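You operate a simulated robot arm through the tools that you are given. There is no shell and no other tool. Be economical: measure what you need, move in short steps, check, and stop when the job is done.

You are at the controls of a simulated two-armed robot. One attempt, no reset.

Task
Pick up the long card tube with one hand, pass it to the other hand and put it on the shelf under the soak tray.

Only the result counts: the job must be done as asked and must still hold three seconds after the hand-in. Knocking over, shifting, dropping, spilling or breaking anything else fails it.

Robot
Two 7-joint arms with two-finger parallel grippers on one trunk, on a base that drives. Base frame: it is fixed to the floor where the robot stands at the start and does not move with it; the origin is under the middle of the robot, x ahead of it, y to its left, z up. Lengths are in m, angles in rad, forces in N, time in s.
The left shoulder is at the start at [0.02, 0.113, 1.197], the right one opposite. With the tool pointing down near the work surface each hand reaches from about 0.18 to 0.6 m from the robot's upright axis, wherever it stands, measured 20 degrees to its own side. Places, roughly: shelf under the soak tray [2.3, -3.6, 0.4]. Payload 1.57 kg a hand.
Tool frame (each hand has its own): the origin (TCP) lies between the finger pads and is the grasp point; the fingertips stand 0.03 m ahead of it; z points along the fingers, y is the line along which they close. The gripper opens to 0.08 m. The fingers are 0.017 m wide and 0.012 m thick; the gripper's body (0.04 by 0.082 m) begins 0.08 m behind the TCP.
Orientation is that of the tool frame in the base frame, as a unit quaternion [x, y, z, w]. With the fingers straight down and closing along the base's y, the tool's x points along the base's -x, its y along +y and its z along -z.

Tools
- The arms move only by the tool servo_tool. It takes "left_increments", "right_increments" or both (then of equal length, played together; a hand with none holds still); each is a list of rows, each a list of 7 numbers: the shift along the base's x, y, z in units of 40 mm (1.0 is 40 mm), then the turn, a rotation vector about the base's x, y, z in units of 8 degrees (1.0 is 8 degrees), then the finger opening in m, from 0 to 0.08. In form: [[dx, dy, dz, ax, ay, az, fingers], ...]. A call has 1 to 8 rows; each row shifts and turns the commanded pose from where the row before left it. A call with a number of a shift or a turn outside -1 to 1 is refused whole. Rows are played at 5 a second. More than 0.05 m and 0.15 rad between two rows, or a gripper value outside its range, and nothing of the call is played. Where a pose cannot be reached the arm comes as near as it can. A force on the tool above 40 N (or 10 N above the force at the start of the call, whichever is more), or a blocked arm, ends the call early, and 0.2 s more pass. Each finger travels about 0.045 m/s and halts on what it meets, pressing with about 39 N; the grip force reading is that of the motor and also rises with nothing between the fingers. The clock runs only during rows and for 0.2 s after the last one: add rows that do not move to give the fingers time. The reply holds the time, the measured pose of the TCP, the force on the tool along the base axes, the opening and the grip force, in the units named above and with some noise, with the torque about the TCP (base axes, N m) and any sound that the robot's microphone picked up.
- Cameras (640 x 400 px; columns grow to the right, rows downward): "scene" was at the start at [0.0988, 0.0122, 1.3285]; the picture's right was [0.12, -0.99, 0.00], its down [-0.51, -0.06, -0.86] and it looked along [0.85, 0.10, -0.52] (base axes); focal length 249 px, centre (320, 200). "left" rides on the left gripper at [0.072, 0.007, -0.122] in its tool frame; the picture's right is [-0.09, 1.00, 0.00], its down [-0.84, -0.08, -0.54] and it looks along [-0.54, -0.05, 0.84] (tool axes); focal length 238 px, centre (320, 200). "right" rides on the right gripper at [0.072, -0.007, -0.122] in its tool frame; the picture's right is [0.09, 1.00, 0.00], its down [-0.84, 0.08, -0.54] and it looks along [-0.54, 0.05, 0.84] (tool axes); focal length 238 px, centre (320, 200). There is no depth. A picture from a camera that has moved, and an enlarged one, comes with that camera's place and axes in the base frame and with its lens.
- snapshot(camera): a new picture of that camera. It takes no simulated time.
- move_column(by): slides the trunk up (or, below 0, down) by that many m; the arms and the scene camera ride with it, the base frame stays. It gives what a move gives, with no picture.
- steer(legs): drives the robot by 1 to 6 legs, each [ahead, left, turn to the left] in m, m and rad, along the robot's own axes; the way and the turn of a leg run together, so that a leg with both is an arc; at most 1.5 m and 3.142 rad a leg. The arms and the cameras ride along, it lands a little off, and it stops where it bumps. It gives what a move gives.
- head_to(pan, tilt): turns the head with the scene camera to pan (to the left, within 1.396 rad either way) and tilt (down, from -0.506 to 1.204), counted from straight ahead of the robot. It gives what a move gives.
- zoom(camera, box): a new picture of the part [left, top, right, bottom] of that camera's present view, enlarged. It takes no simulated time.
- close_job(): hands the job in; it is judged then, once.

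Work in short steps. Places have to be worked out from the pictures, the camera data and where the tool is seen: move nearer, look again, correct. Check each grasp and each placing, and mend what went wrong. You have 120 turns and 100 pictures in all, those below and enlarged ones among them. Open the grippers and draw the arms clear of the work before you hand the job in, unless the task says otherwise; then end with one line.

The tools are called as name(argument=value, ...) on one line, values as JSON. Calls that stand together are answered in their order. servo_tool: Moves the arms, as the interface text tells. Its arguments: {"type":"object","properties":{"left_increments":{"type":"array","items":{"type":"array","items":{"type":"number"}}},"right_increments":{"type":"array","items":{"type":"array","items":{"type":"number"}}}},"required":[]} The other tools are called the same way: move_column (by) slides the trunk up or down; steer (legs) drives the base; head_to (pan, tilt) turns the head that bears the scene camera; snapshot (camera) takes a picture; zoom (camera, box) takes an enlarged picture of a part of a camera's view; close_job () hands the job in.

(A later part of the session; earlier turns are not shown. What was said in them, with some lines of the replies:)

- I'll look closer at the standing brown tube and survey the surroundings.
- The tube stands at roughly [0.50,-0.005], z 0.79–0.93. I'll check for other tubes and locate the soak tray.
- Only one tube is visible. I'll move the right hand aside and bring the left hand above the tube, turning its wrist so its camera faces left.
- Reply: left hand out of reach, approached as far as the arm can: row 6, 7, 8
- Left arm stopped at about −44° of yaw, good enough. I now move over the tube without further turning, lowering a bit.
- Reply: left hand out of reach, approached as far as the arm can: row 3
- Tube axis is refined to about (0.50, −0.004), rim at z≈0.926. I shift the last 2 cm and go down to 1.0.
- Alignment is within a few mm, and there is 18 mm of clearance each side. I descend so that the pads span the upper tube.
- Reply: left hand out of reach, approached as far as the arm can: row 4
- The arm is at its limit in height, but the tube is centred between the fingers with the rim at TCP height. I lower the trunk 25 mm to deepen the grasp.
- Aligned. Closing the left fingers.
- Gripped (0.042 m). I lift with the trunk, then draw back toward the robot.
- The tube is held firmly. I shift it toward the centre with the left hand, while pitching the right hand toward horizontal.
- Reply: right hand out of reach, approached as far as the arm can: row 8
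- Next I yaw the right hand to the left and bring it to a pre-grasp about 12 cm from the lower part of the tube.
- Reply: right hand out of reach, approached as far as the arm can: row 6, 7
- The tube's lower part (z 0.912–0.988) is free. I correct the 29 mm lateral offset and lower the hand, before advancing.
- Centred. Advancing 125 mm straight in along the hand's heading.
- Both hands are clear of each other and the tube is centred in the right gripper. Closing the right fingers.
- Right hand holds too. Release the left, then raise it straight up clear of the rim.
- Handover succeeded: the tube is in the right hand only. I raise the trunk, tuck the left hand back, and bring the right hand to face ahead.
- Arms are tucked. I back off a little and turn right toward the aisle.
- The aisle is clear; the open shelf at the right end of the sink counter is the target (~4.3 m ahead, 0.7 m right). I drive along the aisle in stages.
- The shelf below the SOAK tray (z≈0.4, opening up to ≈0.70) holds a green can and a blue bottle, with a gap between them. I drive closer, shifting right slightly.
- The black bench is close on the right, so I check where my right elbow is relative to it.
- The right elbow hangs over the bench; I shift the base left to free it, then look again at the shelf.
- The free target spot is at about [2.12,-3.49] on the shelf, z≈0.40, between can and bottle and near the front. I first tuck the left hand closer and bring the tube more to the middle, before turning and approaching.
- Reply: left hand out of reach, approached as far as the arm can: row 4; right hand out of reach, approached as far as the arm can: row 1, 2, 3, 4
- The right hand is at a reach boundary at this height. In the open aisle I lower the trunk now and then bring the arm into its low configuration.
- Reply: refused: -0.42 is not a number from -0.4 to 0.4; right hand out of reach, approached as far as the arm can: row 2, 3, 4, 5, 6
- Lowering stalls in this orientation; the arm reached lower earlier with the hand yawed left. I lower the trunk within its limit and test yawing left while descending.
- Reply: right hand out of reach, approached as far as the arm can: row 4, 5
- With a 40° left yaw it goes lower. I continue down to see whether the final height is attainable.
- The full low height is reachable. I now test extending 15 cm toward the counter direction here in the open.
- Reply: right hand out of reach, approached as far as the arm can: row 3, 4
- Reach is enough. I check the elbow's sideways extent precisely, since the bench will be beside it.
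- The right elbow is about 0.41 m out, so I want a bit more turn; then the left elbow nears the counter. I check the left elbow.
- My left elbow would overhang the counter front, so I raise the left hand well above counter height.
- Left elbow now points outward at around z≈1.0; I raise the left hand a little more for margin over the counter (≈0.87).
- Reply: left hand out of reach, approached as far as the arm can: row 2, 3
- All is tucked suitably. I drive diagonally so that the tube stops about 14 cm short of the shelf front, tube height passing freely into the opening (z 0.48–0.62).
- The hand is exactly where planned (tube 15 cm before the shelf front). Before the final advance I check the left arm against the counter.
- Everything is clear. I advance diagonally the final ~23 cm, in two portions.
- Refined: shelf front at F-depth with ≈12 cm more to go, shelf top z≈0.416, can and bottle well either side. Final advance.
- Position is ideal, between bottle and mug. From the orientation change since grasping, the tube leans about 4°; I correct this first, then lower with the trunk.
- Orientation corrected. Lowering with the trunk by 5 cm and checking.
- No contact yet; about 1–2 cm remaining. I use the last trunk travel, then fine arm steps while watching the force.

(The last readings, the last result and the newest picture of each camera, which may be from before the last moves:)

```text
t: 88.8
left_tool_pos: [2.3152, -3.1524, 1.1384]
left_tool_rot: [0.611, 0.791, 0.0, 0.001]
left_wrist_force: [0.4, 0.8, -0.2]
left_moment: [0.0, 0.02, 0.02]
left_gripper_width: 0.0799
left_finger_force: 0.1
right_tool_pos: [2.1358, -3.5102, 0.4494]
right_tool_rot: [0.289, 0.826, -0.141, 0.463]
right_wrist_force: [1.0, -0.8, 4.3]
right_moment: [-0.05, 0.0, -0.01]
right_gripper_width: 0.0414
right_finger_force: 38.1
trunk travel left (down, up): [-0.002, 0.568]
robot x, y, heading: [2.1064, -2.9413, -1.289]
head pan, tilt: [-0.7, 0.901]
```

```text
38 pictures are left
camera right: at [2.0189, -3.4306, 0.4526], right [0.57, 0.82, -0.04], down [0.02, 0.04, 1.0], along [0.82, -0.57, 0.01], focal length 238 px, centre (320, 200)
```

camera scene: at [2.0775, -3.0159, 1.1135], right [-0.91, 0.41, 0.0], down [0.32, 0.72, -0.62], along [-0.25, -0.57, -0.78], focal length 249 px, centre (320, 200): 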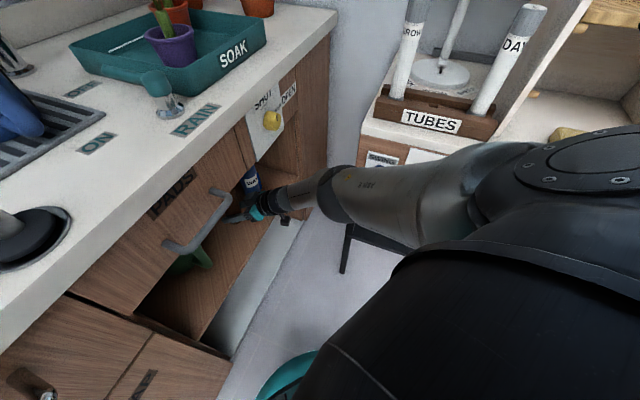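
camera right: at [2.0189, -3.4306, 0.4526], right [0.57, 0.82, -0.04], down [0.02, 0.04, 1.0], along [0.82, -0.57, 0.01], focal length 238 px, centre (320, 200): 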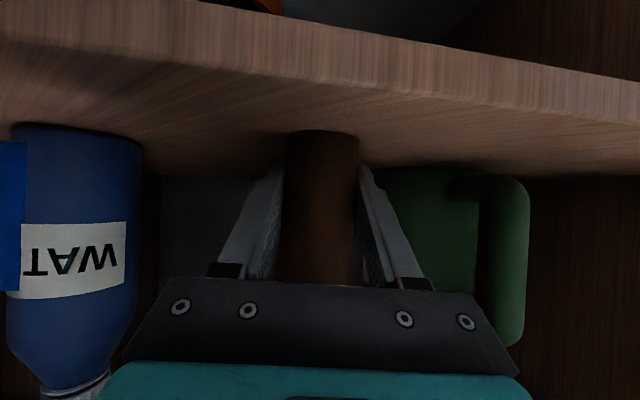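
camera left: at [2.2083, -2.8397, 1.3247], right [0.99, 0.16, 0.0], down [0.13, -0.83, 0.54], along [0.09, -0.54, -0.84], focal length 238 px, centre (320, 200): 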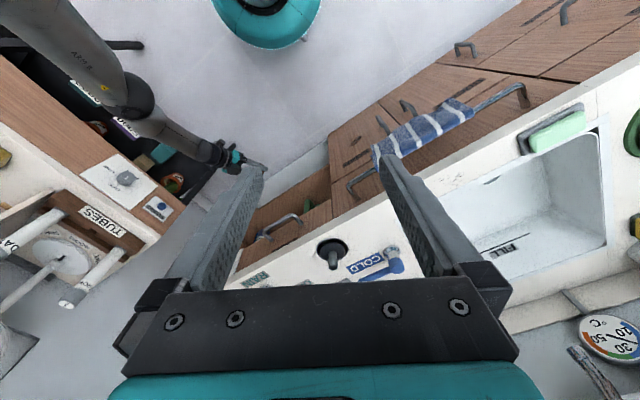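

Contact at z=0.449 (force 4.3 N). A touch more to seat it, then open the fingers.

servo_tool(right_increments=[[0, 0, -0.03, 0, 0, 0, 0.03], [0, 0, 0, 0, 0, 0, 0.05], [0, 0, 0, 0, 0, 0, 0.065], [0, 0, 0, 0, 0, 0, 0.08], [0, 0, 0, 0, 0, 0, 0.08], [0, 0, 0, 0, 0, 0, 0.08]])

snapshot(camera="right")

```text
t: 90.2
left_tool_pos: [2.3159, -3.1527, 1.1386]
left_tool_rot: [0.611, 0.792, -0.001, 0.0]
left_wrist_force: [0.3, 0.4, -0.1]
left_moment: [0.01, -0.01, -0.04]
left_gripper_width: 0.0798
left_finger_force: 0.1
right_tool_pos: [2.135, -3.5093, 0.4482]
right_tool_rot: [0.289, 0.827, -0.141, 0.462]
right_wrist_force: [-0.2, 0.1, 0.7]
right_moment: [-0.01, 0.01, -0.01]
right_gripper_width: 0.0799
right_finger_force: 0.1
trunk travel left (down, up): [-0.002, 0.568]
robot x, y, heading: [2.1006, -2.9356, -1.29]
head pan, tilt: [-0.7, 0.901]
```

```text
37 pictures are left
camera right: at [2.0185, -3.4303, 0.4514], right [0.57, 0.82, -0.04], down [0.02, 0.04, 1.0], along [0.82, -0.57, 0.01], focal length 238 px, centre (320, 200)
```

right: 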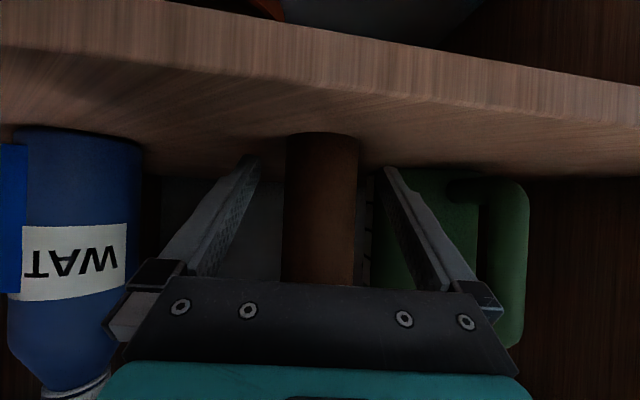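

The tube stands upright, fingers clear. I withdraw the hand straight back along its heading.

servo_tool(right_increments=[[-0.41, 0.285, 0, 0, 0, 0, 0.08], [-0.62, 0.43, 0, 0, 0, 0, 0.08], [-0.62, 0.43, 0, 0, 0, 0, 0.08], [-0.62, 0.43, 0, 0, 0, 0, 0.08], [0, 0, 0, 0, 0, 0, 0.08]])

snapshot(camera="right")

```text
t: 91.4
left_tool_pos: [2.316, -3.1535, 1.1381]
left_tool_rot: [0.611, 0.791, -0.001, 0.001]
left_wrist_force: [-0.8, -0.3, 0.3]
left_moment: [0.01, 0.0, 0.0]
left_gripper_width: 0.08
left_finger_force: 0.1
right_tool_pos: [2.0446, -3.4483, 0.4459]
right_tool_rot: [0.289, 0.827, -0.142, 0.461]
right_wrist_force: [0.2, -0.9, -0.2]
right_moment: [0.01, -0.02, 0.0]
right_gripper_width: 0.0799
right_finger_force: 0.0
trunk travel left (down, up): [-0.002, 0.568]
robot x, y, heading: [2.1063, -2.9382, -1.29]
head pan, tilt: [-0.7, 0.901]
```

```text
36 pictures are left
camera right: at [1.9279, -3.3684, 0.4496], right [0.57, 0.82, -0.04], down [0.02, 0.04, 1.0], along [0.82, -0.57, 0.01], focal length 238 px, centre (320, 200)
```

right: 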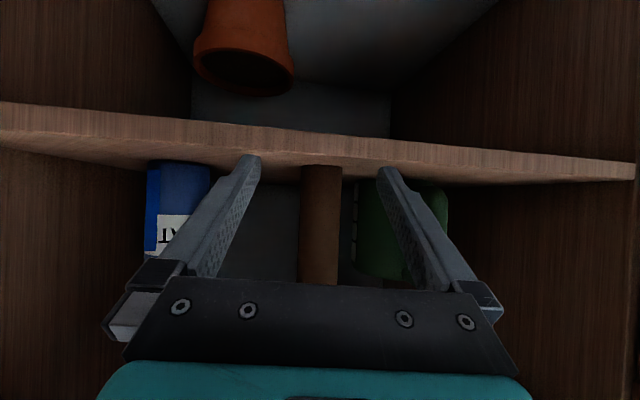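

The tube stands free on the shelf. I back the robot out along the way it came and look at the result.

steer(legs=[[-0.263, -0.024, 0]])

head_to(pan=0.1, tilt=0.6)

snapshot(camera="scene")

snapshot(camera="right")

```text
t: 93.3
left_tool_pos: [2.2198, -2.9084, 1.1381]
left_tool_rot: [0.61, 0.793, 0.0, 0.001]
left_wrist_force: [0.0, 0.4, 0.2]
left_moment: [0.04, -0.02, -0.03]
left_gripper_width: 0.0801
left_finger_force: 0.1
right_tool_pos: [1.9497, -3.2051, 0.4469]
right_tool_rot: [0.289, 0.826, -0.141, 0.462]
right_wrist_force: [-0.9, 0.2, 0.7]
right_moment: [0.03, -0.03, 0.03]
right_gripper_width: 0.0798
right_finger_force: 0.1
trunk travel left (down, up): [-0.002, 0.568]
robot x, y, heading: [2.0107, -2.6954, -1.287]
head pan, tilt: [-0.7, 0.901]
```

```text
t: 94.4
left_tool_pos: [2.22, -2.9078, 1.139]
left_tool_rot: [0.61, 0.792, -0.001, 0.001]
left_wrist_force: [0.3, 0.7, -0.1]
left_moment: [-0.01, 0.01, -0.02]
left_gripper_width: 0.0801
left_finger_force: 0.0
right_tool_pos: [1.949, -3.2047, 0.4464]
right_tool_rot: [0.288, 0.827, -0.14, 0.462]
right_wrist_force: [-0.5, -0.2, 0.4]
right_moment: [-0.02, 0.0, -0.02]
right_gripper_width: 0.0799
right_finger_force: 0.0
trunk travel left (down, up): [-0.002, 0.568]
robot x, y, heading: [2.008, -2.6937, -1.286]
head pan, tilt: [0.099, 0.6]
```

```text
35 pictures are left
camera scene: at [2.0451, -2.7849, 1.0753], right [-0.93, -0.37, 0.0], down [-0.21, 0.52, -0.82], along [0.31, -0.77, -0.57], focal length 249 px, centre (320, 200)
```

scene: 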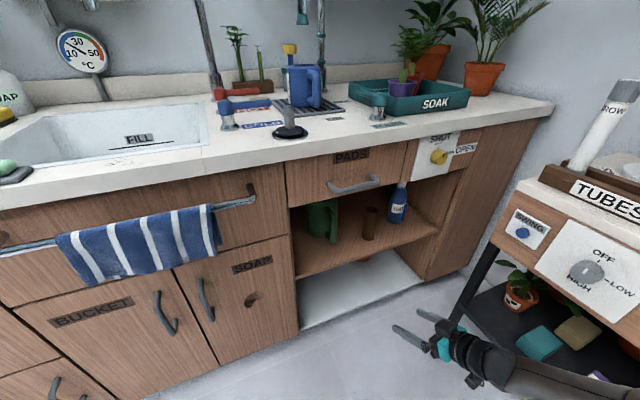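

```text
34 pictures are left
camera right: at [1.8332, -3.125, 0.4495], right [0.57, 0.82, -0.04], down [0.02, 0.04, 1.0], along [0.82, -0.57, 0.01], focal length 238 px, centre (320, 200)
```

right: 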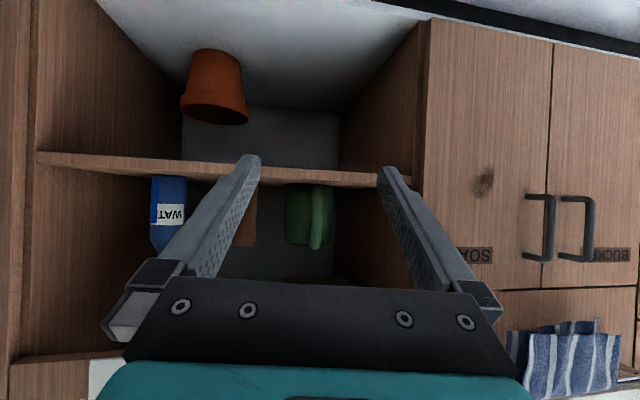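

The tube stands upright on the shelf between bottle and mug, both grippers are open and clear, and nothing else has moved. I hand in the job.

close_job()

```text
The job is handed in.
```

The card tube was picked up with the left hand, passed to the right, and now stands upright on the shelf under the soak tray, and the pictures show nothing else moved.
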